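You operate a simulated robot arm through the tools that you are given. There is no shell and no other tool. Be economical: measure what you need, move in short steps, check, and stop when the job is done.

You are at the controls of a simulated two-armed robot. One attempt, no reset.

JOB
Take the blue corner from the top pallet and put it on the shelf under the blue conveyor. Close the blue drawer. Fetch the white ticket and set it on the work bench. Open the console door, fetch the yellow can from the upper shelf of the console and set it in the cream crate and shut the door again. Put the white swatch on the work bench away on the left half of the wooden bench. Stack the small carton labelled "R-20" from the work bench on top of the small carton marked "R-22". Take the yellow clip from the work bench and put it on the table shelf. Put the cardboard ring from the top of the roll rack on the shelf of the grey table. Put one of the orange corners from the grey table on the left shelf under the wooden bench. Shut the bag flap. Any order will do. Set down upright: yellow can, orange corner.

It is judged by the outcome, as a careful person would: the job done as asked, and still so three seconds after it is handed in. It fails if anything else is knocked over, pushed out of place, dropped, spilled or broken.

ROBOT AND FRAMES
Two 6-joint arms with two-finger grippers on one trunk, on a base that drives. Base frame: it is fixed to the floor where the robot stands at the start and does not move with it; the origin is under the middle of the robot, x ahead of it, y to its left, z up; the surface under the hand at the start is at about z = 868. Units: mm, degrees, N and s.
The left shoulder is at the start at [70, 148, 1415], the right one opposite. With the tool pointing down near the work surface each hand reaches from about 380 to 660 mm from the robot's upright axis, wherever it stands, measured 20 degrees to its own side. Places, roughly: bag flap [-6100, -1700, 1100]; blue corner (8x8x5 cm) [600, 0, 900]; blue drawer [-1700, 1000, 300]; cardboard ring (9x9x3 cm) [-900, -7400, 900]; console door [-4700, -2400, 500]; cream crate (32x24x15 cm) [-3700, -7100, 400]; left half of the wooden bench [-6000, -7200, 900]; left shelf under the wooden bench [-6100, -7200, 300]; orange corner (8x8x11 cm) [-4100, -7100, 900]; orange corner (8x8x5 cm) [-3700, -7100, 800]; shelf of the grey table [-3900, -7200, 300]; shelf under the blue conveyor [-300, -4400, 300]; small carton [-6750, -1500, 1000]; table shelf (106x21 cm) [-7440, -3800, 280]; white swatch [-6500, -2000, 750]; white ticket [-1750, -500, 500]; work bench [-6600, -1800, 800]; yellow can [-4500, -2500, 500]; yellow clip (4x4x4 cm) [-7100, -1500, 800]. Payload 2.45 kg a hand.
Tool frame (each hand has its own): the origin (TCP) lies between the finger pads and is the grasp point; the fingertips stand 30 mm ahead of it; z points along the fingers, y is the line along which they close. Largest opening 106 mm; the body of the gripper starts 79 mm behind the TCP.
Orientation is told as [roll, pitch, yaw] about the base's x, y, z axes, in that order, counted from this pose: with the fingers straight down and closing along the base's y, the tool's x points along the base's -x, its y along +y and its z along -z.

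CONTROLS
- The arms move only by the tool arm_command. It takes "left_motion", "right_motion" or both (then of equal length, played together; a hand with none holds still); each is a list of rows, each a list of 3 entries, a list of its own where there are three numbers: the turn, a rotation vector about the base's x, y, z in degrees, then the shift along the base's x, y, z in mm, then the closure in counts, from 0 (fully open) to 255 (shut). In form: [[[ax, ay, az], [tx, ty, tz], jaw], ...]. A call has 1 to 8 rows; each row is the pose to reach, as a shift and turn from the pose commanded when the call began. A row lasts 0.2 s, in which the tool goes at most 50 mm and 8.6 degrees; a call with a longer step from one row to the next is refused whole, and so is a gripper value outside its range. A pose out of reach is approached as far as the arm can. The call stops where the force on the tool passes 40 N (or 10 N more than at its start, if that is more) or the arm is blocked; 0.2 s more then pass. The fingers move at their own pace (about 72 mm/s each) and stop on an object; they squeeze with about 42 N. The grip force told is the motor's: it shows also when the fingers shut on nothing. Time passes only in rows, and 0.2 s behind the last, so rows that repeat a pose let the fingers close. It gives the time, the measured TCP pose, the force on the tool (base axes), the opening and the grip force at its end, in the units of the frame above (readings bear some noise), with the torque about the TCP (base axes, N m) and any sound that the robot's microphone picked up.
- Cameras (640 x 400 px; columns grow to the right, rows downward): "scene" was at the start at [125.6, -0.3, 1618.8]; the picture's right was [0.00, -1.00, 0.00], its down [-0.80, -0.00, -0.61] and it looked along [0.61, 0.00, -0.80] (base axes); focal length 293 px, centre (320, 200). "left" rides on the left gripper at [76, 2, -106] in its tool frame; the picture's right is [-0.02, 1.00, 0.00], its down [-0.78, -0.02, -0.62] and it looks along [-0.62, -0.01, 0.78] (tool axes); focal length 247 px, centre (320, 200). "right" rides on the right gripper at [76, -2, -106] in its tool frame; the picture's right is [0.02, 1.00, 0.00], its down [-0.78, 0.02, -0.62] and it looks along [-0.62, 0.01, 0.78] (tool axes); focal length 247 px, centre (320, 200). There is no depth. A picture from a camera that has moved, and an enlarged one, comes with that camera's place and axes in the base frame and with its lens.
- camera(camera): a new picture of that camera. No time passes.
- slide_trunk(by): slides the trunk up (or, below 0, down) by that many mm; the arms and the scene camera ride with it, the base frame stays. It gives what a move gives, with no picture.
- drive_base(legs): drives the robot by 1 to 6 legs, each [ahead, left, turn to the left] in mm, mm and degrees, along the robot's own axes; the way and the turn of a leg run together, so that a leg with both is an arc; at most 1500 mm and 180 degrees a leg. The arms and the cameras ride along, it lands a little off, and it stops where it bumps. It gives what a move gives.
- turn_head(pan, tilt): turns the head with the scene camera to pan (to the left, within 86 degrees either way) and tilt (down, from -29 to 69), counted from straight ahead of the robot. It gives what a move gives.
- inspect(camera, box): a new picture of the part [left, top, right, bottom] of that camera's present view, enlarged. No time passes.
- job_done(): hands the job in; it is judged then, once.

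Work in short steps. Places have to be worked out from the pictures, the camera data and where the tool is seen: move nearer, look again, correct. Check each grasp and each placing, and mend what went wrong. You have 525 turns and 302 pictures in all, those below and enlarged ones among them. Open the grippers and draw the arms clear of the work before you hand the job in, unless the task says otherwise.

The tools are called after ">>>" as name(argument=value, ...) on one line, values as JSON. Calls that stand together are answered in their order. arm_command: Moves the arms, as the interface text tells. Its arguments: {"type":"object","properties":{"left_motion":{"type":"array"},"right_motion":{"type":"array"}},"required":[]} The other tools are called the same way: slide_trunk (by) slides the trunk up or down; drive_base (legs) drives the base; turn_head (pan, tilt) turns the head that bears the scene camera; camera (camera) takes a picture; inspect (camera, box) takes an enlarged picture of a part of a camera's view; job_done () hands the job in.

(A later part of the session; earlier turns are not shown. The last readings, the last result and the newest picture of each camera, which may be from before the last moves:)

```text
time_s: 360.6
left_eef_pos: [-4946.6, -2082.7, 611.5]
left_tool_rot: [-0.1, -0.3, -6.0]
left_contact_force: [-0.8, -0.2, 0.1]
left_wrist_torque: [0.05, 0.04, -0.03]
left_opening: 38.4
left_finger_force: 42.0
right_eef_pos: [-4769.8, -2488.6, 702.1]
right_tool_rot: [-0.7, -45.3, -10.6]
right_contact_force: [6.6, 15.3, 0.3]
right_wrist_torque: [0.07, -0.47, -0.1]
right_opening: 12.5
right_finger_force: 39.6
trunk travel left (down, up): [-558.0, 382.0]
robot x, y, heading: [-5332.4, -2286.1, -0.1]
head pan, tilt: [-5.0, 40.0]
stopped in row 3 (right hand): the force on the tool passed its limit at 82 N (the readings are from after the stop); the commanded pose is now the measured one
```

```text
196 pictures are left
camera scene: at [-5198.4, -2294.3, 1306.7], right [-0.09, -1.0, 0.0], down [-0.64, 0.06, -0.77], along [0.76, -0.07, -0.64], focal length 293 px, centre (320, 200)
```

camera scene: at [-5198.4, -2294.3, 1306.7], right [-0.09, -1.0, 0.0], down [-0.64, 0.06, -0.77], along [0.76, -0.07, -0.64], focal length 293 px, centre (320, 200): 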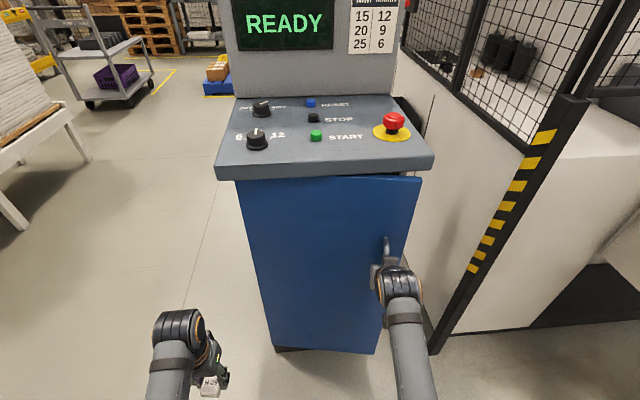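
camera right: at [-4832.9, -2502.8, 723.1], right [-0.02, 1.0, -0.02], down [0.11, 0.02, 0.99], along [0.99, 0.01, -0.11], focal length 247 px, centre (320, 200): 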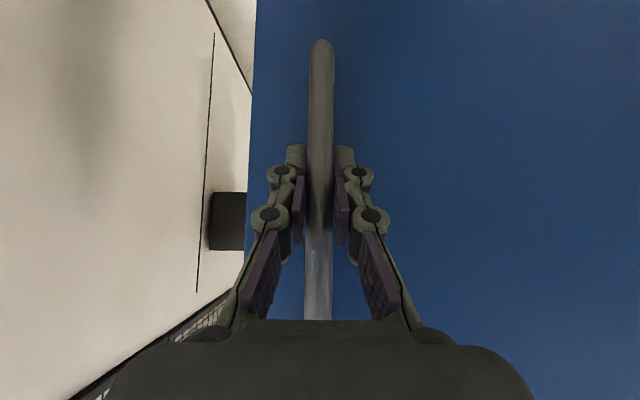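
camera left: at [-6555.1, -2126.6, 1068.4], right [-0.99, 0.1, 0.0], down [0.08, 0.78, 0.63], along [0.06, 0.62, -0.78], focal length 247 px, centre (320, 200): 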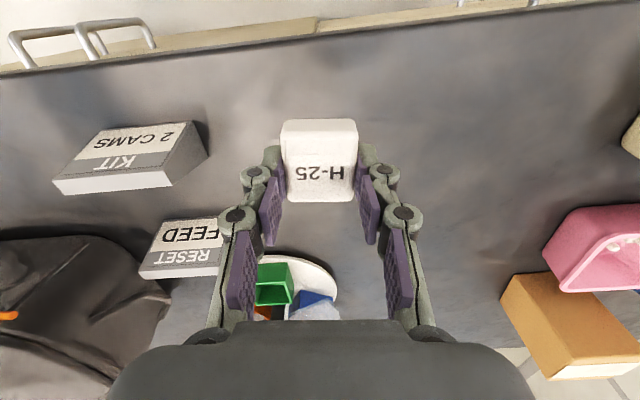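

The door is ~10° open. Continue more slowly along the arc.

>>> arm_command(right_motion=[[[0, 0, -2], [-13, 6, 0], 255], [[0, 0, -4], [-26, 12, 0], 255], [[0, 0, -6], [-39, 19, 0], 255], [[0, 0, -8], [-52, 26, 0], 255], [[0, 0, -10], [-64, 34, 0], 255], [[0, 0, -12], [-76, 42, 0], 255], [[0, 0, -14], [-87, 50, 0], 255]])

>>> camera(camera="scene")

```text
time_s: 360.9
left_eef_pos: [-4946.3, -2080.6, 612.2]
left_tool_rot: [0.0, -0.5, -5.8]
left_contact_force: [0.0, -0.8, 0.2]
left_wrist_torque: [-0.02, 0.0, -0.02]
left_opening: 38.5
left_finger_force: 42.4
right_eef_pos: [-4769.2, -2487.8, 704.4]
right_tool_rot: [-1.3, -45.3, -10.4]
right_contact_force: [6.0, 16.8, -5.3]
right_wrist_torque: [0.14, -0.69, -0.17]
right_opening: 12.6
right_finger_force: 39.6
trunk travel left (down, up): [-558.0, 382.0]
robot x, y, heading: [-5335.2, -2287.6, 0.3]
head pan, tilt: [-5.0, 40.0]
stopped in row 1 (right hand): the force on the tool passed its limit at 53 N (the readings are from after the stop); the commanded pose is now the measured one
```

```text
195 pictures are left
camera scene: at [-5198.1, -2293.4, 1306.6], right [-0.08, -1.0, 0.0], down [-0.64, 0.05, -0.77], along [0.76, -0.07, -0.64], focal length 293 px, centre (320, 200)
```

scene: 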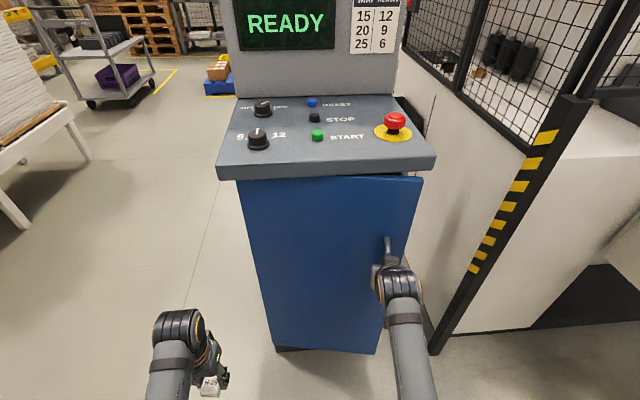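

It stopped early; to learn what resists I use very small steps.

>>> arm_command(right_motion=[[[0, 0, 0], [0, 4, 0], 255], [[0, 0, -1], [-4, 6, 0], 255], [[0, 0, -2], [-8, 8, 0], 255]])

```text
time_s: 361.5
left_eef_pos: [-4947.8, -2079.4, 613.4]
left_tool_rot: [-0.1, -0.5, -5.6]
left_contact_force: [-0.6, -0.6, -0.1]
left_wrist_torque: [0.03, -0.01, 0.01]
left_opening: 38.6
left_finger_force: 41.5
right_eef_pos: [-4767.9, -2486.9, 702.6]
right_tool_rot: [-2.7, -45.6, -9.5]
right_contact_force: [7.1, 22.5, -4.7]
right_wrist_torque: [1.03, -0.35, -0.06]
right_opening: 13.0
right_finger_force: 39.1
trunk travel left (down, up): [-558.0, 382.0]
robot x, y, heading: [-5333.5, -2289.5, 0.0]
head pan, tilt: [-5.0, 40.0]
stopped in row 2 (right hand): the force on the tool passed its limit at 45 N (the readings are from after the stop); the commanded pose is now the measured one
```

I look at the grip.

>>> camera(camera="right")

>>> inspect(camera="scene", box=[300, 160, 460, 360])

```text
194 pictures are left
camera right: at [-4894.9, -2463.3, 723.3], right [0.18, 0.98, -0.05], down [0.11, 0.03, 0.99], along [0.98, -0.19, -0.1], focal length 247 px, centre (320, 200)
```

right: 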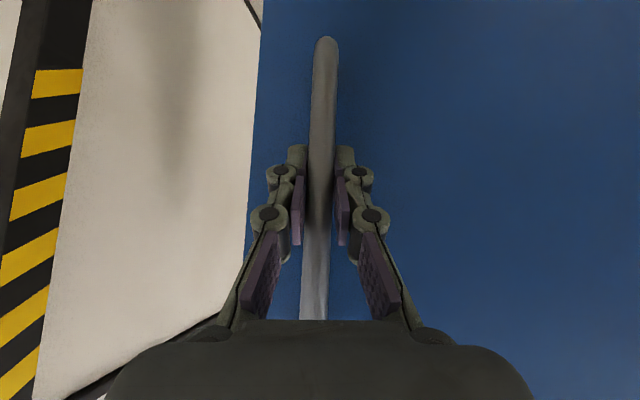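

```text
2.00 times, centred on (380, 260) of scene
camera zoom: at [-5197.9, -2291.3, 1306.6], right [-0.08, -1.0, 0.0], down [-0.64, 0.05, -0.77], along [0.76, -0.06, -0.64], focal length 586 px, centre (200, 80)
```

zoom: 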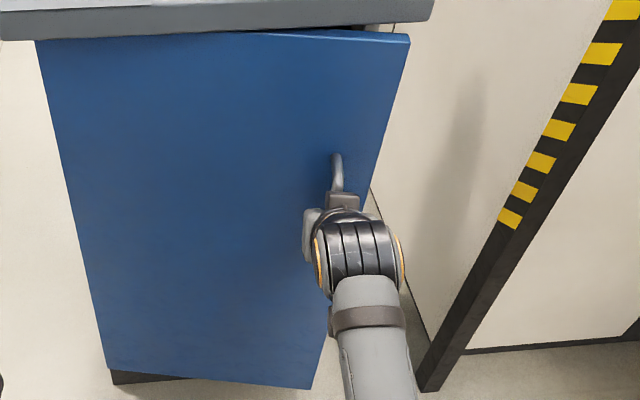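

Geometry matches a hinge at (−4660,−2144) and 9° open. I release the handle to see whether the door stays.

>>> arm_command(right_motion=[[[0, 0, 0], [0, 0, 0], 150], [[0, 0, 0], [0, 0, 0], 100], [[0, 0, 0], [0, 0, 0], 60], [[0, 0, 0], [-40, 0, 0], 60], [[0, 0, 0], [-75, 0, 0], 60]])

>>> inspect(camera="scene", box=[220, 120, 480, 380])

```text
time_s: 362.9
left_eef_pos: [-4946.5, -2080.3, 612.4]
left_tool_rot: [-0.1, -0.4, -5.8]
left_contact_force: [0.1, -0.1, 0.0]
left_wrist_torque: [0.02, -0.01, -0.01]
left_opening: 38.4
left_finger_force: 41.5
right_eef_pos: [-4837.3, -2518.4, 710.3]
right_tool_rot: [-11.5, -47.3, -1.7]
right_contact_force: [0.1, 1.0, 0.3]
right_wrist_torque: [0.01, -0.01, 0.02]
right_opening: 81.2
right_finger_force: 0.1
trunk travel left (down, up): [-558.0, 382.0]
robot x, y, heading: [-5334.0, -2289.3, 0.1]
head pan, tilt: [-5.0, 40.0]
stopped in row 5 (right hand): the arm was blocked; the commanded pose is now the measured one
```

```text
1.54 times, centred on (350, 250) of scene
camera zoom: at [-5198.1, -2293.7, 1306.6], right [-0.08, -1.0, 0.0], down [-0.64, 0.05, -0.77], along [0.76, -0.06, -0.64], focal length 451 px, centre (274, 123)
```

zoom: 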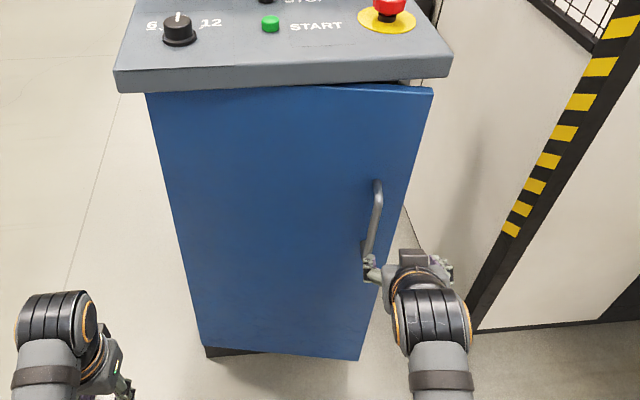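

The arm hit its inner workspace limit (blocked) – that was what resisted, not the door, which stays open 9°. I back the base 60 mm so the arm is stretched, straighten the tool, and will pull by driving.

>>> drive_base(legs=[[-60, 0, 0]])

>>> arm_command(right_motion=[[[4, 1, 0.3], [20, 10, -3], 60], [[7.8, 2, 0.6], [40, 20, -6], 60], [[7.8, 2, 0.6], [60, 30, -8], 60]])

>>> camera(camera="right")

```text
time_s: 363.9
left_eef_pos: [-5008.4, -2081.4, 612.1]
left_tool_rot: [-0.1, -0.4, -5.7]
left_contact_force: [1.0, 0.0, 0.4]
left_wrist_torque: [0.01, -0.07, 0.02]
left_opening: 38.4
left_finger_force: 42.3
right_eef_pos: [-4899.9, -2519.3, 711.0]
right_tool_rot: [-11.4, -47.5, -1.7]
right_contact_force: [-0.2, 0.3, 0.1]
right_wrist_torque: [0.03, -0.05, 0.02]
right_opening: 81.2
right_finger_force: 0.2
trunk travel left (down, up): [-558.0, 382.0]
robot x, y, heading: [-5391.6, -2284.7, 0.2]
head pan, tilt: [-5.0, 40.0]
```

```text
time_s: 364.6
left_eef_pos: [-5007.2, -2080.6, 612.0]
left_tool_rot: [-0.1, -0.4, -5.6]
left_contact_force: [1.2, 0.0, -0.9]
left_wrist_torque: [0.01, 0.01, 0.0]
left_opening: 38.3
left_finger_force: 42.0
right_eef_pos: [-4838.2, -2487.2, 701.6]
right_tool_rot: [-0.5, -44.4, -8.9]
right_contact_force: [0.1, -0.4, -0.7]
right_wrist_torque: [-0.04, 0.01, 0.0]
right_opening: 80.9
right_finger_force: 0.0
trunk travel left (down, up): [-558.0, 382.0]
robot x, y, heading: [-5395.8, -2284.7, 0.1]
head pan, tilt: [-5.0, 40.0]
```

```text
191 pictures are left
camera right: at [-4965.1, -2467.2, 723.5], right [0.15, 0.99, -0.02], down [0.12, 0.0, 0.99], along [0.98, -0.15, -0.12], focal length 247 px, centre (320, 200)
```

right: 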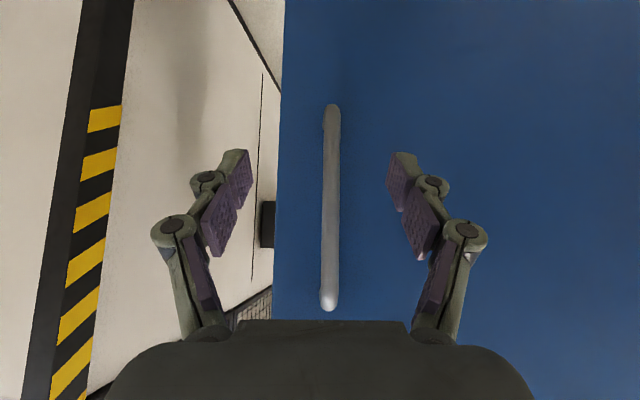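

Advance 67 mm, grip the handle again, then pull by driving back along the arc.

>>> arm_command(right_motion=[[[0, 0, 0], [30, -1, 0], 60], [[0, 0, 0], [55, -2, 0], 60], [[0, 0, 0], [66, -2, 0], 60], [[0, 0, 0], [66, -2, 0], 255], [[0, 0, 0], [66, -2, 0], 255], [[0, 0, 0], [66, -2, 0], 255], [[0, 0, 0], [66, -2, 0], 255]])

>>> drive_base(legs=[[-58, 24, 0]])

>>> camera(camera="scene")

```text
time_s: 366.2
left_eef_pos: [-5008.5, -2080.8, 612.2]
left_tool_rot: [-0.1, -0.4, -5.7]
left_contact_force: [0.1, -0.7, -0.5]
left_wrist_torque: [0.0, -0.01, 0.0]
left_opening: 38.6
left_finger_force: 42.2
right_eef_pos: [-4772.1, -2487.2, 703.4]
right_tool_rot: [-0.4, -44.6, -9.0]
right_contact_force: [1.3, 3.1, -0.5]
right_wrist_torque: [0.32, -0.07, -0.03]
right_opening: 12.7
right_finger_force: 39.7
trunk travel left (down, up): [-558.0, 382.0]
robot x, y, heading: [-5392.3, -2287.5, 0.4]
head pan, tilt: [-5.0, 40.0]
```

```text
time_s: 367.2
left_eef_pos: [-5065.1, -2056.6, 612.4]
left_tool_rot: [-0.2, -0.4, -5.8]
left_contact_force: [-0.2, 0.3, 0.2]
left_wrist_torque: [-0.06, -0.02, -0.03]
left_opening: 38.7
left_finger_force: 42.2
right_eef_pos: [-4830.5, -2464.0, 703.2]
right_tool_rot: [-0.5, -44.6, -9.1]
right_contact_force: [4.4, 8.7, -4.9]
right_wrist_torque: [0.34, -0.98, -0.19]
right_opening: 12.8
right_finger_force: 39.1
trunk travel left (down, up): [-558.0, 382.0]
robot x, y, heading: [-5450.0, -2262.1, 0.3]
head pan, tilt: [-5.0, 40.0]
```

```text
190 pictures are left
camera scene: at [-5316.5, -2268.3, 1306.5], right [-0.08, -1.0, 0.0], down [-0.64, 0.05, -0.77], along [0.76, -0.07, -0.64], focal length 293 px, centre (320, 200)
```

scene: 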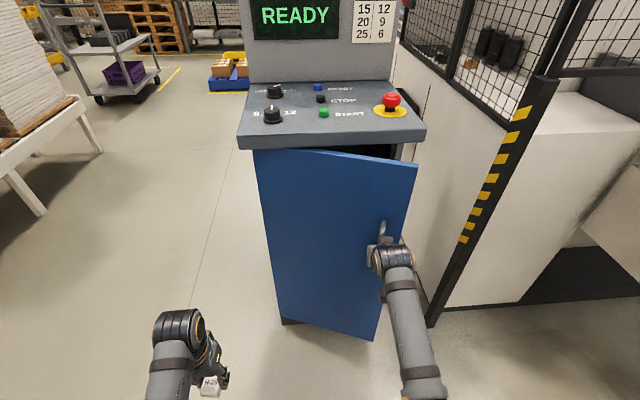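

Works well. Two more legs along the arc.

>>> drive_base(legs=[[-53, 35, 0], [-46, 43, 0]])

>>> camera(camera="scene")

```text
time_s: 368.8
left_eef_pos: [-5163.9, -1978.8, 612.9]
left_tool_rot: [-0.1, -0.5, -5.8]
left_contact_force: [-0.4, 0.2, -0.6]
left_wrist_torque: [0.01, 0.01, -0.02]
left_opening: 38.3
left_finger_force: 41.7
right_eef_pos: [-4928.9, -2385.7, 703.1]
right_tool_rot: [-0.4, -44.6, -9.2]
right_contact_force: [-3.0, -3.6, -4.4]
right_wrist_torque: [0.37, -0.98, -0.14]
right_opening: 12.7
right_finger_force: 39.2
trunk travel left (down, up): [-558.0, 382.0]
robot x, y, heading: [-5552.2, -2187.3, 0.1]
head pan, tilt: [-5.0, 40.0]
```

```text
189 pictures are left
camera scene: at [-5415.9, -2191.5, 1306.6], right [-0.08, -1.0, 0.0], down [-0.64, 0.05, -0.77], along [0.76, -0.06, -0.64], focal length 293 px, centre (320, 200)
```

scene: 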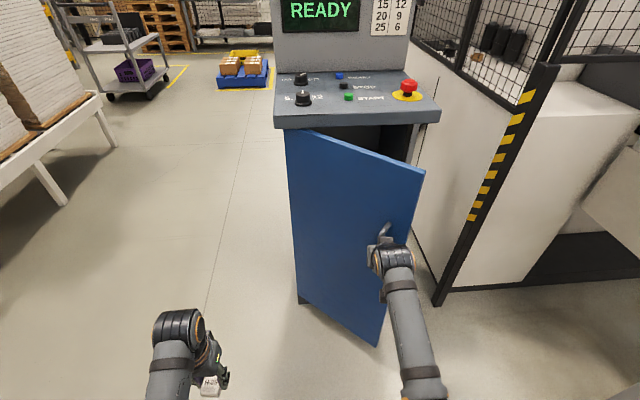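

Now ~39° open. One more leg, then release and withdraw the hand back from the handle.

>>> drive_base(legs=[[-38, 50, 0]])

>>> arm_command(right_motion=[[[0, 0, 0], [0, 0, 0], 150], [[0, 0, 0], [0, 0, 0], 80], [[0, 0, 0], [0, 0, 0], 60]])

>>> drive_base(legs=[[-150, 0, 0]])

>>> camera(camera="scene")

```text
time_s: 369.8
left_eef_pos: [-5202.4, -1928.4, 610.9]
left_tool_rot: [-0.2, -0.4, -5.8]
left_contact_force: [-0.4, -0.3, 0.7]
left_wrist_torque: [-0.03, -0.03, -0.02]
left_opening: 38.6
left_finger_force: 42.4
right_eef_pos: [-4965.8, -2336.2, 701.7]
right_tool_rot: [-0.5, -44.5, -9.2]
right_contact_force: [4.8, 3.4, -2.3]
right_wrist_torque: [0.5, -1.03, -0.16]
right_opening: 12.7
right_finger_force: 38.6
trunk travel left (down, up): [-558.0, 382.0]
robot x, y, heading: [-5588.0, -2129.7, 0.0]
head pan, tilt: [-5.0, 40.0]
```

```text
time_s: 370.6
left_eef_pos: [-5201.6, -1929.6, 613.0]
left_tool_rot: [-0.1, -0.3, -5.8]
left_contact_force: [-0.1, -0.5, -0.1]
left_wrist_torque: [0.04, 0.01, 0.03]
left_opening: 38.3
left_finger_force: 41.7
right_eef_pos: [-4967.8, -2338.5, 702.3]
right_tool_rot: [-0.3, -44.6, -9.2]
right_contact_force: [0.8, 0.5, -0.4]
right_wrist_torque: [-0.01, 0.01, -0.02]
right_opening: 81.0
right_finger_force: 0.1
trunk travel left (down, up): [-558.0, 382.0]
robot x, y, heading: [-5587.7, -2133.6, -0.0]
head pan, tilt: [-5.0, 40.0]
```

```text
time_s: 371.6
left_eef_pos: [-5253.7, -1933.8, 612.8]
left_tool_rot: [0.0, -0.4, -6.3]
left_contact_force: [-0.1, 0.6, -0.5]
left_wrist_torque: [0.04, 0.02, 0.02]
left_opening: 38.7
left_finger_force: 42.4
right_eef_pos: [-5022.2, -2343.3, 700.7]
right_tool_rot: [-0.3, -44.6, -9.7]
right_contact_force: [0.4, -0.4, -0.3]
right_wrist_torque: [0.01, -0.01, -0.01]
right_opening: 81.0
right_finger_force: 0.2
trunk travel left (down, up): [-558.0, 382.0]
robot x, y, heading: [-5640.5, -2137.2, -0.2]
head pan, tilt: [-5.0, 40.0]
stopped in leg 1: the robot was blocked; the commanded pose is now the measured one
```

```text
188 pictures are left
camera scene: at [-5506.5, -2145.3, 1306.7], right [-0.09, -1.0, 0.0], down [-0.64, 0.06, -0.77], along [0.76, -0.07, -0.64], focal length 293 px, centre (320, 200)
```

scene: 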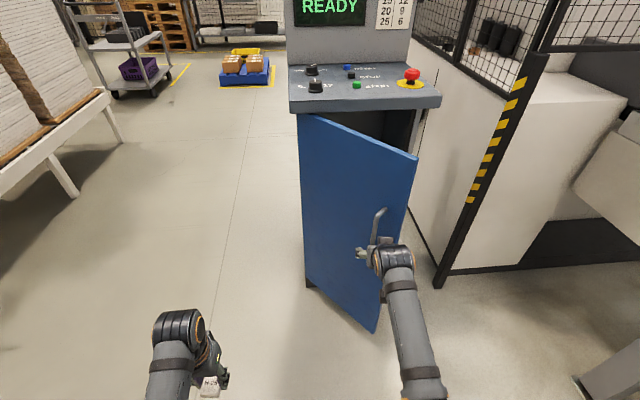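

The base touched the bench behind, but the hand is free of the handle. I close the fingers, sidestep right to y≈−2500 and go ahead inside the door.

>>> drive_base(legs=[[10, -165, 0]])

>>> arm_command(right_motion=[[[0, 0, 3], [0, 0, 0], 255], [[0, 0, 6], [0, 0, 0], 255], [[0, 0, 9], [0, 0, 0], 255]])

>>> drive_base(legs=[[160, 0, 0]])

>>> camera(camera="scene")

```text
time_s: 373.1
left_eef_pos: [-5244.8, -2098.6, 611.7]
left_tool_rot: [-0.1, -0.4, -6.2]
left_contact_force: [1.3, 0.4, -0.4]
left_wrist_torque: [0.01, 0.01, 0.01]
left_opening: 38.5
left_finger_force: 41.9
right_eef_pos: [-5012.8, -2506.5, 700.3]
right_tool_rot: [-0.2, -44.5, -9.8]
right_contact_force: [0.3, 0.3, 0.5]
right_wrist_torque: [-0.02, 0.04, 0.04]
right_opening: 81.1
right_finger_force: 0.0
trunk travel left (down, up): [-558.0, 382.0]
robot x, y, heading: [-5633.9, -2303.3, -0.3]
head pan, tilt: [-5.0, 40.0]
```

```text
time_s: 373.9
left_eef_pos: [-5244.4, -2097.3, 611.5]
left_tool_rot: [0.1, -0.3, -6.3]
left_contact_force: [0.3, -0.4, -0.4]
left_wrist_torque: [-0.03, 0.0, 0.0]
left_opening: 38.5
left_finger_force: 41.8
right_eef_pos: [-5012.8, -2506.7, 701.2]
right_tool_rot: [-0.2, -44.6, -0.7]
right_contact_force: [-0.1, -0.1, 0.5]
right_wrist_torque: [-0.03, 0.05, -0.03]
right_opening: 0.1
right_finger_force: 24.0
trunk travel left (down, up): [-558.0, 382.0]
robot x, y, heading: [-5629.4, -2303.0, -0.2]
head pan, tilt: [-5.0, 40.0]
```

```text
time_s: 375.3
left_eef_pos: [-5082.3, -2097.2, 611.9]
left_tool_rot: [-0.1, -0.1, -6.1]
left_contact_force: [0.3, -0.1, -0.7]
left_wrist_torque: [-0.05, 0.07, 0.01]
left_opening: 38.6
left_finger_force: 41.9
right_eef_pos: [-4849.8, -2506.4, 700.4]
right_tool_rot: [-0.4, -44.5, -0.6]
right_contact_force: [1.2, 0.1, -0.2]
right_wrist_torque: [0.01, 0.0, -0.02]
right_opening: 0.0
right_finger_force: 28.9
trunk travel left (down, up): [-558.0, 382.0]
robot x, y, heading: [-5473.3, -2296.6, -0.5]
head pan, tilt: [-5.0, 40.0]
```

```text
187 pictures are left
camera scene: at [-5334.0, -2309.0, 1306.5], right [-0.09, -1.0, 0.0], down [-0.64, 0.06, -0.77], along [0.76, -0.07, -0.64], focal length 293 px, centre (320, 200)
```

scene: 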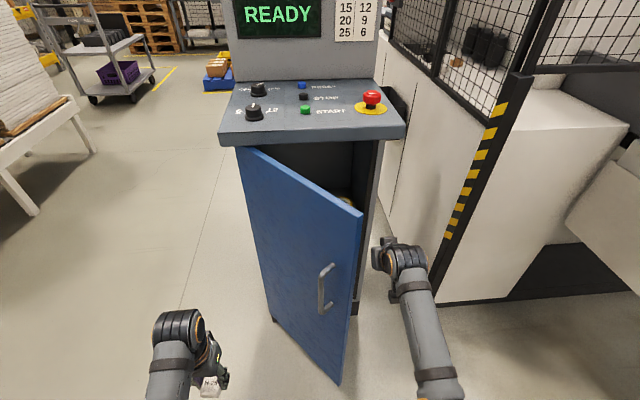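

The hand is on the inner side of the door edge. Strafe left to swing the door wide open.

>>> drive_base(legs=[[0, 260, 0]])

>>> camera(camera="scene")

```text
time_s: 377.1
left_eef_pos: [-5081.5, -1843.8, 612.4]
left_tool_rot: [-0.1, -0.3, -6.4]
left_contact_force: [-0.1, 1.1, -0.5]
left_wrist_torque: [-0.04, -0.02, -0.02]
left_opening: 38.5
left_finger_force: 42.1
right_eef_pos: [-4850.8, -2253.6, 702.1]
right_tool_rot: [-0.3, -44.6, -0.8]
right_contact_force: [0.1, 0.6, -0.1]
right_wrist_torque: [-0.03, 0.0, 0.02]
right_opening: 0.0
right_finger_force: 29.2
trunk travel left (down, up): [-558.0, 382.0]
robot x, y, heading: [-5467.1, -2043.9, -0.5]
head pan, tilt: [-5.0, 40.0]
```

```text
186 pictures are left
camera scene: at [-5333.5, -2051.9, 1306.6], right [-0.1, -1.0, 0.0], down [-0.64, 0.06, -0.77], along [0.76, -0.07, -0.64], focal length 293 px, centre (320, 200)
```

scene: 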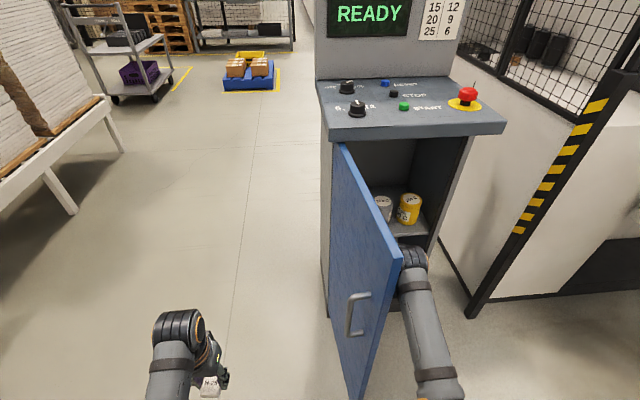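

The cans on the upper shelf are visible. Push the door 110 mm further.

>>> drive_base(legs=[[0, 120, 0]])

>>> camera(camera="scene")

```text
time_s: 378.4
left_eef_pos: [-5078.8, -1738.5, 611.8]
left_tool_rot: [0.0, -0.3, -6.5]
left_contact_force: [0.9, 0.5, -0.4]
left_wrist_torque: [-0.03, 0.01, -0.02]
left_opening: 38.5
left_finger_force: 42.3
right_eef_pos: [-4849.9, -2152.3, 700.9]
right_tool_rot: [-1.1, -44.5, -1.0]
right_contact_force: [-0.3, 0.1, 0.5]
right_wrist_torque: [0.01, 0.01, 0.03]
right_opening: 0.1
right_finger_force: 29.1
trunk travel left (down, up): [-558.0, 382.0]
robot x, y, heading: [-5467.7, -1938.2, -0.6]
head pan, tilt: [-5.0, 40.0]
stopped in leg 1: the force on the tool passed its limit at 92 N (the readings are from after the stop); the commanded pose is now the measured one
```

```text
185 pictures are left
camera scene: at [-5332.4, -1947.4, 1306.6], right [-0.1, -1.0, 0.0], down [-0.64, 0.06, -0.77], along [0.76, -0.08, -0.64], focal length 293 px, centre (320, 200)
```

scene: 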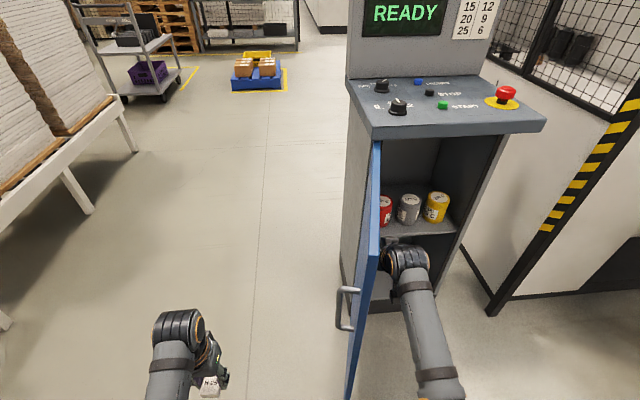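

The door is open past 90° and the three cans are visible; yellow is the southmost. Before moving in I bring the left hand (swatch) closer to the robot's midline so it stays clear of the door, and strafe right.

>>> drive_base(legs=[[0, -60, 0]])

>>> arm_command(left_motion=[[[0, 0, 0], [10, -30, 0], 255], [[0, 0, 0], [20, -60, 0], 255], [[0, 0, 0], [25, -90, 0], 255], [[0, 0, 0], [30, -120, 0], 255]])

>>> drive_base(legs=[[0, -290, 0.6]])

>>> camera(camera="scene")

>>> camera(camera="right")

```text
time_s: 379.4
left_eef_pos: [-5079.1, -1796.7, 611.5]
left_tool_rot: [0.1, -0.2, -6.5]
left_contact_force: [-0.2, -0.7, 0.0]
left_wrist_torque: [0.04, -0.01, 0.01]
left_opening: 38.3
left_finger_force: 42.1
right_eef_pos: [-4849.7, -2212.8, 701.4]
right_tool_rot: [-1.0, -44.7, -0.9]
right_contact_force: [-0.2, 0.4, -1.0]
right_wrist_torque: [0.04, -0.01, -0.01]
right_opening: 0.1
right_finger_force: 28.4
trunk travel left (down, up): [-558.0, 382.0]
robot x, y, heading: [-5469.3, -1999.6, -0.7]
head pan, tilt: [-5.0, 40.0]
```

```text
time_s: 380.2
left_eef_pos: [-5061.0, -1796.5, 595.8]
left_tool_rot: [11.1, 1.7, -6.7]
left_contact_force: [-0.2, 0.2, 1.2]
left_wrist_torque: [0.02, -0.04, 0.03]
left_opening: 38.6
left_finger_force: 42.7
left hand out of reach, approached as far as the arm can: row 4
right_eef_pos: [-4849.5, -2210.6, 701.7]
right_tool_rot: [-1.1, -44.5, -0.9]
right_contact_force: [0.8, -0.6, -0.7]
right_wrist_torque: [-0.04, 0.0, 0.01]
right_opening: 0.0
right_finger_force: 28.6
trunk travel left (down, up): [-558.0, 382.0]
robot x, y, heading: [-5469.9, -1999.6, -0.5]
head pan, tilt: [-5.0, 40.0]
stopped in row 4 (left hand): the arm was blocked; the commanded pose is now the measured one
```

```text
time_s: 382.0
left_eef_pos: [-5067.8, -2042.3, 596.8]
left_tool_rot: [11.3, 2.2, -6.3]
left_contact_force: [-0.1, -0.4, 0.1]
left_wrist_torque: [0.01, -0.01, 0.01]
left_opening: 38.5
left_finger_force: 42.0
right_eef_pos: [-4849.7, -2456.1, 700.6]
right_tool_rot: [-0.7, -44.6, -0.5]
right_contact_force: [-0.3, -0.7, -0.6]
right_wrist_torque: [0.0, -0.02, 0.06]
right_opening: 0.1
right_finger_force: 28.5
trunk travel left (down, up): [-558.0, 382.0]
robot x, y, heading: [-5471.9, -2244.2, -0.3]
head pan, tilt: [-5.0, 40.0]
stopped in leg 1: the force on the tool passed its limit at 47 N (the readings are from after the stop); the commanded pose is now the measured one
```

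```text
184 pictures are left
camera scene: at [-5335.4, -2258.0, 1306.7], right [-0.09, -1.0, 0.0], down [-0.64, 0.06, -0.77], along [0.76, -0.07, -0.64], focal length 293 px, centre (320, 200)
```

scene: 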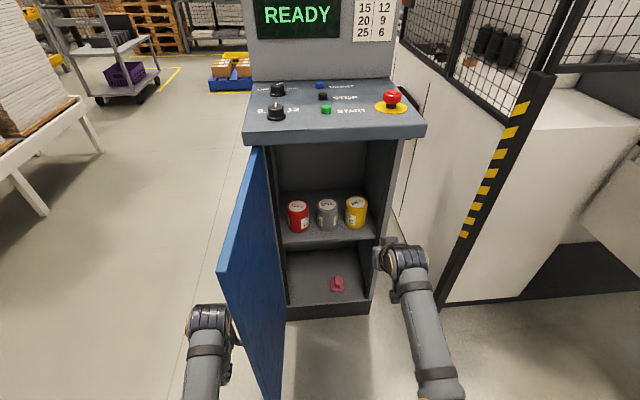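

```text
183 pictures are left
camera right: at [-4979.0, -2455.1, 723.5], right [0.0, 1.0, -0.02], down [0.12, 0.02, 0.99], along [0.99, -0.01, -0.12], focal length 247 px, centre (320, 200)
```

right: 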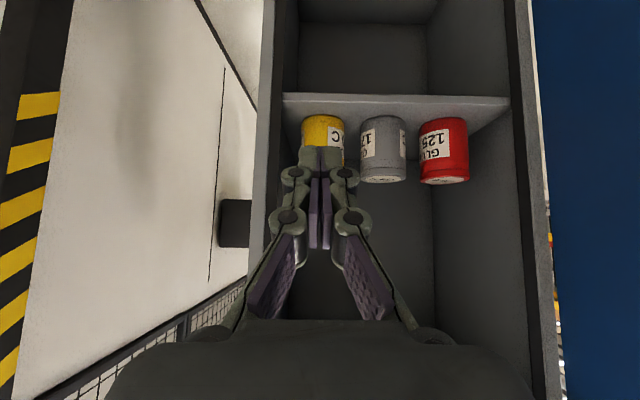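

The left hand rests on the door's outer side (fine for closing later). I zoom on the cans to measure.

>>> inspect(camera="scene", box=[270, 170, 398, 250])

>>> inspect(camera="right", box=[270, 80, 480, 200])

```text
5.00 times, centred on (334, 210) of scene
camera zoom: at [-5335.4, -2258.0, 1306.7], right [-0.09, -1.0, 0.0], down [-0.64, 0.06, -0.77], along [0.76, -0.07, -0.64], focal length 1466 px, centre (250, 150)
```

zoom: 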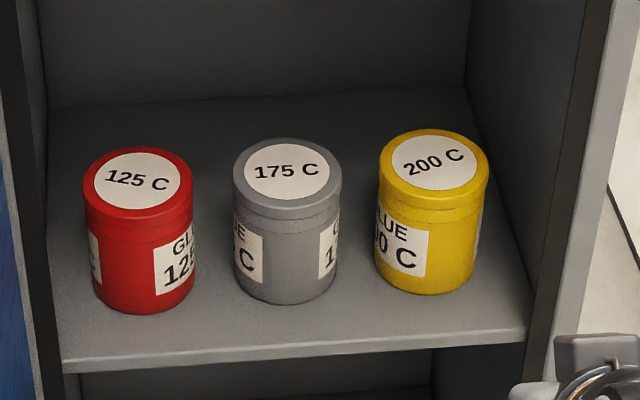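

```text
3.05 times, centred on (375, 140) of right
camera zoom: at [-4979.0, -2455.1, 723.5], right [0.0, 1.0, -0.02], down [0.12, 0.02, 0.99], along [0.99, -0.01, -0.12], focal length 753 px, centre (152, 383)
```

zoom: 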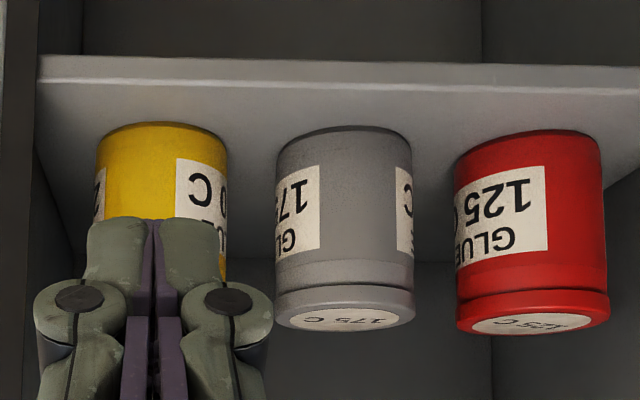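

Yellow can: centre ≈(−4570,−2455), z 538–645, Ø≈74. To reach from here, clear of the door, I lower the trunk so the arm can stretch out level.

>>> drive_base(legs=[[50, 14, 0]])

>>> slide_trunk(by=-270)

>>> arm_command(right_motion=[[[0, 0, 0], [0, 5, 40], 0], [[0, 0, 0], [0, 10, 80], 0], [[0, 0, 0], [0, 14, 120], 0], [[0, 0, 0], [20, 14, 150], 0], [[0, 0, 0], [45, 14, 180], 0], [[0, 0, 0], [75, 14, 200], 0]])

>>> camera(camera="right")

>>> camera(camera="scene")

```text
time_s: 382.9
left_eef_pos: [-5054.0, -2029.1, 597.6]
left_tool_rot: [11.3, 2.1, -5.9]
left_contact_force: [0.8, 1.0, 0.0]
left_wrist_torque: [-0.01, 0.0, 0.01]
left_opening: 38.5
left_finger_force: 41.8
right_eef_pos: [-4831.4, -2443.7, 705.5]
right_tool_rot: [-1.0, -44.8, 0.1]
right_contact_force: [-0.1, -0.2, 0.3]
right_wrist_torque: [-0.05, -0.03, -0.01]
right_opening: 0.0
right_finger_force: 28.9
trunk travel left (down, up): [-558.0, 382.0]
robot x, y, heading: [-5449.5, -2241.4, 0.1]
head pan, tilt: [-5.0, 40.0]
stopped in leg 1: the robot was blocked; the commanded pose is now the measured one
```

```text
time_s: 385.6
left_eef_pos: [-5050.7, -2030.5, 323.4]
left_tool_rot: [11.2, 2.7, -5.9]
left_contact_force: [0.2, -0.6, 0.1]
left_wrist_torque: [-0.06, 0.03, 0.02]
left_opening: 38.9
left_finger_force: 42.2
right_eef_pos: [-4826.8, -2444.7, 430.6]
right_tool_rot: [-1.0, -44.5, -0.2]
right_contact_force: [-0.1, -0.3, 0.3]
right_wrist_torque: [0.01, -0.01, 0.01]
right_opening: 0.0
right_finger_force: 28.8
trunk travel left (down, up): [-288.0, 652.0]
robot x, y, heading: [-5449.5, -2239.2, -0.2]
head pan, tilt: [-5.0, 40.0]
```

```text
time_s: 387.0
left_eef_pos: [-5050.6, -2031.0, 323.8]
left_tool_rot: [11.2, 2.9, -5.9]
left_contact_force: [0.9, 0.7, 0.0]
left_wrist_torque: [0.01, 0.0, 0.01]
left_opening: 38.4
left_finger_force: 41.5
right_eef_pos: [-4750.8, -2433.1, 629.8]
right_tool_rot: [-1.0, -44.4, -0.2]
right_contact_force: [-0.3, -0.6, 0.1]
right_wrist_torque: [0.03, -0.03, 0.02]
right_opening: 106.0
right_finger_force: 0.0
trunk travel left (down, up): [-288.0, 652.0]
robot x, y, heading: [-5443.2, -2239.5, 0.3]
head pan, tilt: [-5.0, 40.0]
```

```text
180 pictures are left
camera right: at [-4878.8, -2430.8, 652.9], right [0.0, 1.0, -0.03], down [0.13, 0.03, 0.99], along [0.99, 0.0, -0.12], focal length 247 px, centre (320, 200)
```

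right: 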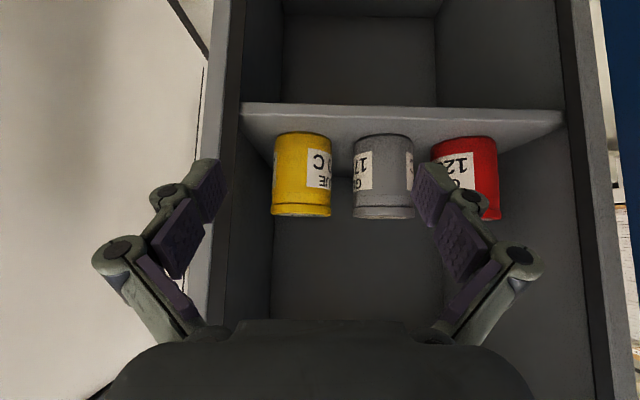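

```text
179 pictures are left
camera scene: at [-5311.9, -2246.9, 1036.6], right [-0.09, -1.0, 0.0], down [-0.64, 0.05, -0.77], along [0.76, -0.07, -0.64], focal length 293 px, centre (320, 200)
```

scene: 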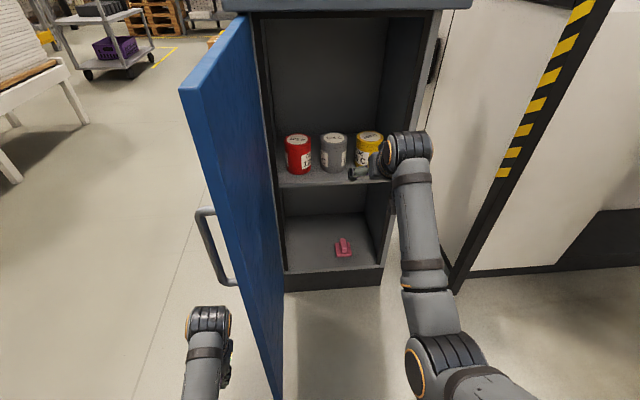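

I set the opening to ~90 mm, align in y, and slide the fingers forward around the can.

>>> arm_command(right_motion=[[[0, 0, 0], [20, -20, -8], 38], [[0, 0, 0], [50, -22, -12], 38], [[0, 0, 0], [80, -22, -13], 38], [[0, 0, 0], [105, -22, -14], 38]])

>>> camera(camera="right")

```text
time_s: 388.0
left_eef_pos: [-5050.4, -2031.4, 323.0]
left_tool_rot: [11.1, 2.8, -5.8]
left_contact_force: [0.7, -0.4, -0.1]
left_wrist_torque: [0.02, 0.0, 0.03]
left_opening: 38.5
left_finger_force: 42.5
right_eef_pos: [-4643.8, -2455.6, 617.7]
right_tool_rot: [-1.0, -44.4, -0.2]
right_contact_force: [-0.1, 0.0, -0.2]
right_wrist_torque: [0.03, -0.01, -0.03]
right_opening: 90.0
right_finger_force: 0.1
trunk travel left (down, up): [-288.0, 652.0]
robot x, y, heading: [-5445.8, -2238.6, 0.1]
head pan, tilt: [-5.0, 40.0]
```

```text
178 pictures are left
camera right: at [-4773.3, -2454.3, 639.0], right [0.0, 1.0, -0.03], down [0.12, 0.03, 0.99], along [0.99, 0.0, -0.12], focal length 247 px, centre (320, 200)
```

right: 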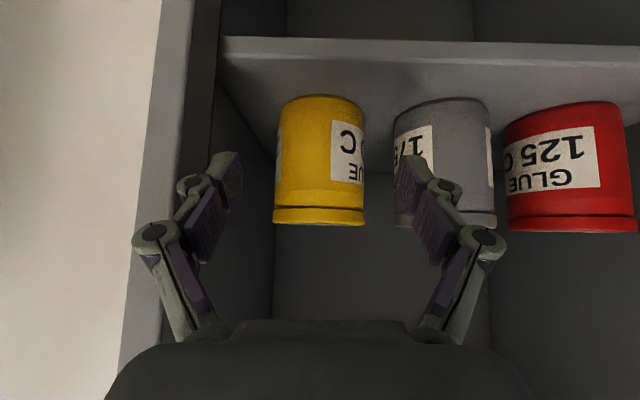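

Well centred. I narrow the opening to ~84 mm and advance the last 72 mm.

>>> arm_command(right_motion=[[[0, 0, 0], [0, 0, 0], 52], [[0, 0, 0], [20, 0, 0], 52], [[0, 0, 0], [40, 0, 0], 52], [[0, 0, 0], [58, 0, 0], 52], [[0, 0, 0], [70, 0, 0], 52]])

>>> camera(camera="right")

```text
time_s: 389.2
left_eef_pos: [-5051.2, -2030.0, 322.5]
left_tool_rot: [11.3, 2.7, -5.9]
left_contact_force: [0.2, 0.0, 0.0]
left_wrist_torque: [0.0, -0.02, -0.02]
left_opening: 38.3
left_finger_force: 41.7
right_eef_pos: [-4602.8, -2453.7, 617.1]
right_tool_rot: [-1.0, -44.6, -0.1]
right_contact_force: [0.1, 0.5, 0.5]
right_wrist_torque: [0.0, 0.01, 0.01]
right_opening: 84.4
right_finger_force: 0.0
right hand out of reach, approached as far as the arm can: row 4, 5
trunk travel left (down, up): [-288.0, 652.0]
robot x, y, heading: [-5445.8, -2239.3, -0.0]
head pan, tilt: [-5.0, 40.0]
```

```text
177 pictures are left
camera right: at [-4732.4, -2453.2, 640.9], right [0.0, 1.0, -0.03], down [0.12, 0.03, 0.99], along [0.99, 0.0, -0.12], focal length 247 px, centre (320, 200)
```

right: 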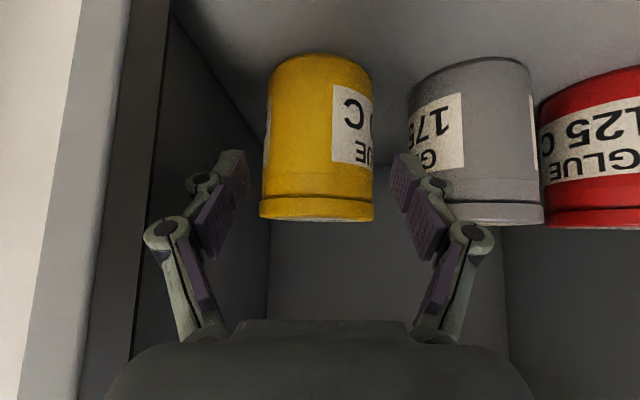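

30 mm short of reach. I move the left hand 60 mm north, away from the door, and drive 30 mm ahead.

>>> arm_command(left_motion=[[[-4, 0, 0], [0, 30, 5], 255], [[-8, 0, 0], [0, 60, 10], 255]])

>>> drive_base(legs=[[32, 0, 0]])

>>> camera(camera="right")

```text
time_s: 389.8
left_eef_pos: [-5050.1, -1968.9, 335.1]
left_tool_rot: [3.3, 1.9, -6.2]
left_contact_force: [-0.1, -0.2, 0.2]
left_wrist_torque: [-0.02, 0.02, 0.01]
left_opening: 38.4
left_finger_force: 42.1
right_eef_pos: [-4604.4, -2454.3, 618.5]
right_tool_rot: [-1.0, -44.5, -0.2]
right_contact_force: [0.0, 0.4, 0.1]
right_wrist_torque: [0.02, 0.01, 0.0]
right_opening: 84.1
right_finger_force: 0.0
trunk travel left (down, up): [-288.0, 652.0]
robot x, y, heading: [-5447.3, -2241.7, -0.0]
head pan, tilt: [-5.0, 40.0]
```

```text
time_s: 390.7
left_eef_pos: [-5018.2, -1969.8, 335.7]
left_tool_rot: [3.4, 2.0, -6.2]
left_contact_force: [0.6, 0.8, -0.1]
left_wrist_torque: [-0.05, -0.01, 0.02]
left_opening: 38.4
left_finger_force: 42.1
right_eef_pos: [-4571.8, -2453.0, 617.4]
right_tool_rot: [-0.9, -44.4, -0.1]
right_contact_force: [0.7, 0.5, 0.3]
right_wrist_torque: [-0.02, -0.01, 0.03]
right_opening: 84.3
right_finger_force: 0.2
trunk travel left (down, up): [-288.0, 652.0]
robot x, y, heading: [-5416.4, -2238.6, 0.1]
head pan, tilt: [-5.0, 40.0]
```

```text
176 pictures are left
camera right: at [-4700.2, -2452.8, 639.8], right [0.0, 1.0, -0.03], down [0.13, 0.03, 0.99], along [0.99, 0.0, -0.13], focal length 247 px, centre (320, 200)
```

right: 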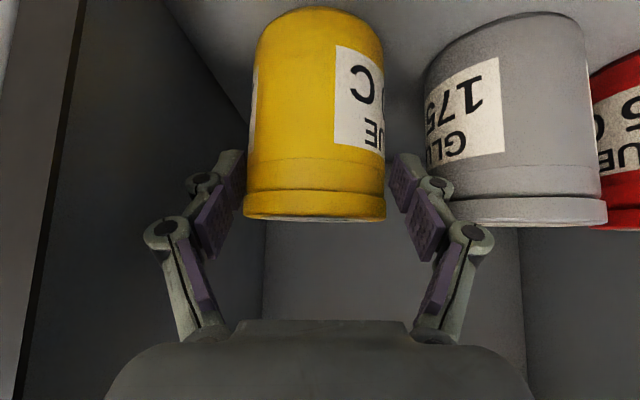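

The can is between the fingers. Close.

>>> arm_command(right_motion=[[[0, 0, 0], [0, 0, 0], 255], [[0, 0, 0], [0, 0, 0], 255], [[0, 0, 0], [0, 0, 0], 255], [[0, 0, 0], [0, 0, 15], 255], [[0, 0, 0], [0, 0, 30], 255]])

>>> camera(camera="right")

```text
time_s: 391.9
left_eef_pos: [-5018.1, -1971.2, 334.9]
left_tool_rot: [3.3, 2.0, -6.3]
left_contact_force: [-0.1, 0.7, -0.1]
left_wrist_torque: [0.01, 0.01, 0.02]
left_opening: 38.5
left_finger_force: 41.3
right_eef_pos: [-4572.7, -2452.9, 646.5]
right_tool_rot: [-1.0, -44.4, -0.2]
right_contact_force: [-0.5, 0.9, -4.4]
right_wrist_torque: [0.01, 0.03, 0.01]
right_opening: 75.8
right_finger_force: 42.1
trunk travel left (down, up): [-288.0, 652.0]
robot x, y, heading: [-5414.7, -2240.8, -0.0]
head pan, tilt: [-5.0, 40.0]
```

```text
175 pictures are left
camera right: at [-4700.4, -2452.0, 670.2], right [0.0, 1.0, -0.03], down [0.13, 0.03, 0.99], along [0.99, 0.0, -0.13], focal length 247 px, centre (320, 200)
```

right: 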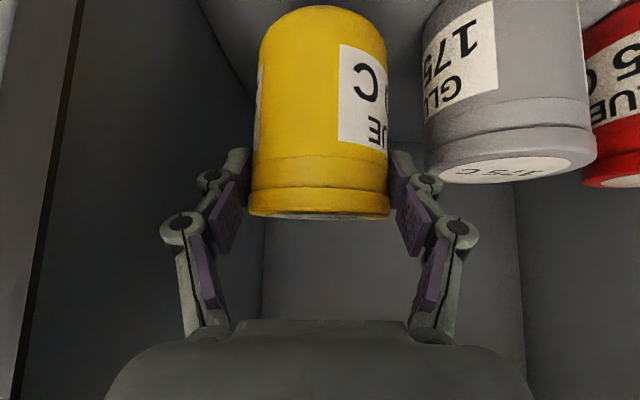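

The can is held and lifted (≈0.45 kg). I back straight out of the cabinet; the door will be shut later with a free hand.

>>> drive_base(legs=[[-200, 0, 0]])

>>> slide_trunk(by=400)

>>> camera(camera="scene")

>>> camera(camera="right")

```text
time_s: 393.4
left_eef_pos: [-5217.1, -1971.7, 335.0]
left_tool_rot: [3.2, 1.8, -6.4]
left_contact_force: [0.0, -0.9, 0.0]
left_wrist_torque: [-0.01, 0.03, 0.02]
left_opening: 38.4
left_finger_force: 42.0
right_eef_pos: [-4771.4, -2454.2, 648.6]
right_tool_rot: [-1.0, -44.3, -0.3]
right_contact_force: [-0.1, 0.2, -3.9]
right_wrist_torque: [-0.01, 0.04, 0.04]
right_opening: 75.7
right_finger_force: 42.1
trunk travel left (down, up): [-288.0, 652.0]
robot x, y, heading: [-5613.8, -2241.5, 0.2]
head pan, tilt: [-5.0, 40.0]
```

```text
time_s: 397.3
left_eef_pos: [-5217.1, -1969.8, 734.5]
left_tool_rot: [3.3, 2.1, -6.3]
left_contact_force: [0.2, -0.2, 0.9]
left_wrist_torque: [0.01, 0.0, -0.01]
left_opening: 38.6
left_finger_force: 41.8
right_eef_pos: [-4770.5, -2455.5, 1047.8]
right_tool_rot: [-1.0, -44.5, -0.2]
right_contact_force: [0.2, 0.6, -3.7]
right_wrist_torque: [0.01, 0.08, 0.0]
right_opening: 75.8
right_finger_force: 42.1
trunk travel left (down, up): [-688.0, 252.0]
robot x, y, heading: [-5615.7, -2238.3, -0.2]
head pan, tilt: [-5.0, 40.0]
```

```text
174 pictures are left
camera scene: at [-5477.9, -2247.6, 1436.5], right [-0.09, -1.0, 0.0], down [-0.64, 0.06, -0.77], along [0.76, -0.07, -0.64], focal length 293 px, centre (320, 200)
```

scene: 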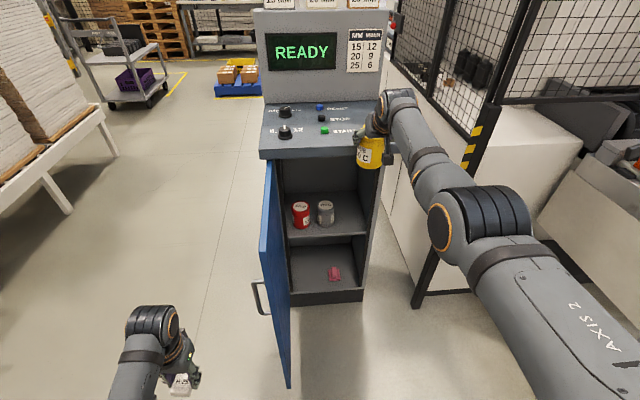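

```text
173 pictures are left
camera right: at [-4899.5, -2454.3, 1070.0], right [0.0, 1.0, -0.03], down [0.13, 0.03, 0.99], along [0.99, -0.01, -0.13], focal length 247 px, centre (320, 200)
```

right: 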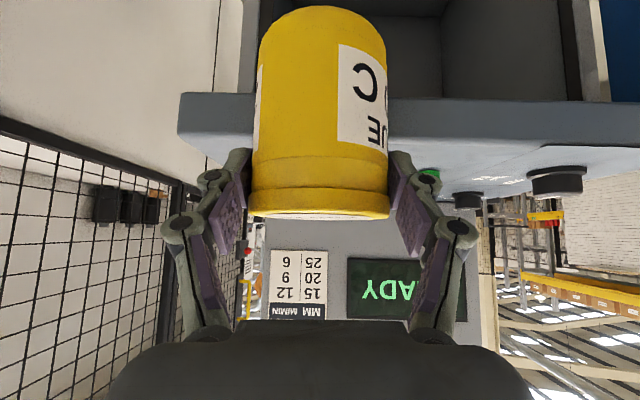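

I retract the right hand 200 mm before sidestepping, then raise the trunk fully and drive west backwards.

>>> arm_command(right_motion=[[[0, 0, 0], [-35, 0, 0], 255], [[0, 0, 0], [-70, 0, 0], 255], [[0, 0, 0], [-105, 0, 0], 255], [[0, 0, 0], [-140, 0, 0], 255], [[0, 0, 0], [-175, 0, 0], 255], [[0, 0, 0], [-200, 0, 0], 255]])

>>> slide_trunk(by=200)

>>> drive_base(legs=[[0, -390, 0], [-1250, 0, 0], [-1250, 0, 0]])

>>> camera(camera="right")

```text
time_s: 398.7
left_eef_pos: [-5216.4, -1971.6, 733.5]
left_tool_rot: [3.2, 1.9, -6.4]
left_contact_force: [-0.3, -0.3, 0.3]
left_wrist_torque: [0.01, 0.02, -0.02]
left_opening: 38.7
left_finger_force: 42.3
right_eef_pos: [-4971.9, -2456.3, 1047.5]
right_tool_rot: [-1.1, -44.4, -0.2]
right_contact_force: [-0.2, 0.5, -4.3]
right_wrist_torque: [0.01, 0.05, 0.01]
right_opening: 75.8
right_finger_force: 42.3
trunk travel left (down, up): [-688.0, 252.0]
robot x, y, heading: [-5614.2, -2239.9, -0.1]
head pan, tilt: [-5.0, 40.0]
```

```text
time_s: 400.9
left_eef_pos: [-5217.4, -1971.8, 935.6]
left_tool_rot: [3.2, 1.8, -6.4]
left_contact_force: [0.4, 0.2, -0.3]
left_wrist_torque: [0.0, 0.02, 0.02]
left_opening: 38.4
left_finger_force: 42.2
right_eef_pos: [-4971.0, -2455.4, 1247.2]
right_tool_rot: [-1.1, -44.5, -0.3]
right_contact_force: [-0.4, -0.9, -4.4]
right_wrist_torque: [-0.01, 0.05, -0.01]
right_opening: 75.9
right_finger_force: 41.8
trunk travel left (down, up): [-888.0, 52.0]
robot x, y, heading: [-5612.6, -2241.0, -0.0]
head pan, tilt: [-5.0, 40.0]
```

```text
time_s: 415.2
left_eef_pos: [-7730.4, -2368.6, 934.7]
left_tool_rot: [3.3, 2.1, -6.6]
left_contact_force: [0.3, 0.6, -0.2]
left_wrist_torque: [0.0, 0.0, -0.01]
left_opening: 38.5
left_finger_force: 41.8
right_eef_pos: [-7487.0, -2852.8, 1246.7]
right_tool_rot: [-1.0, -44.5, -0.6]
right_contact_force: [0.2, 0.6, -4.8]
right_wrist_torque: [0.01, 0.05, -0.02]
right_opening: 75.5
right_finger_force: 42.0
trunk travel left (down, up): [-888.0, 52.0]
robot x, y, heading: [-8130.8, -2635.6, -0.4]
head pan, tilt: [-5.0, 40.0]
```

```text
172 pictures are left
camera right: at [-7616.2, -2851.9, 1270.1], right [0.01, 1.0, -0.03], down [0.13, 0.03, 0.99], along [0.99, -0.01, -0.13], focal length 247 px, centre (320, 200)
```

right: 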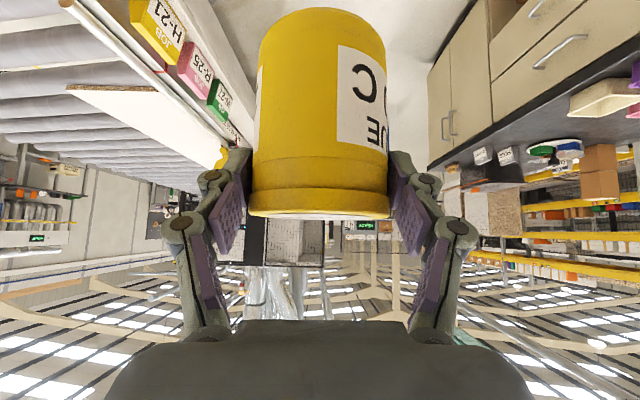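

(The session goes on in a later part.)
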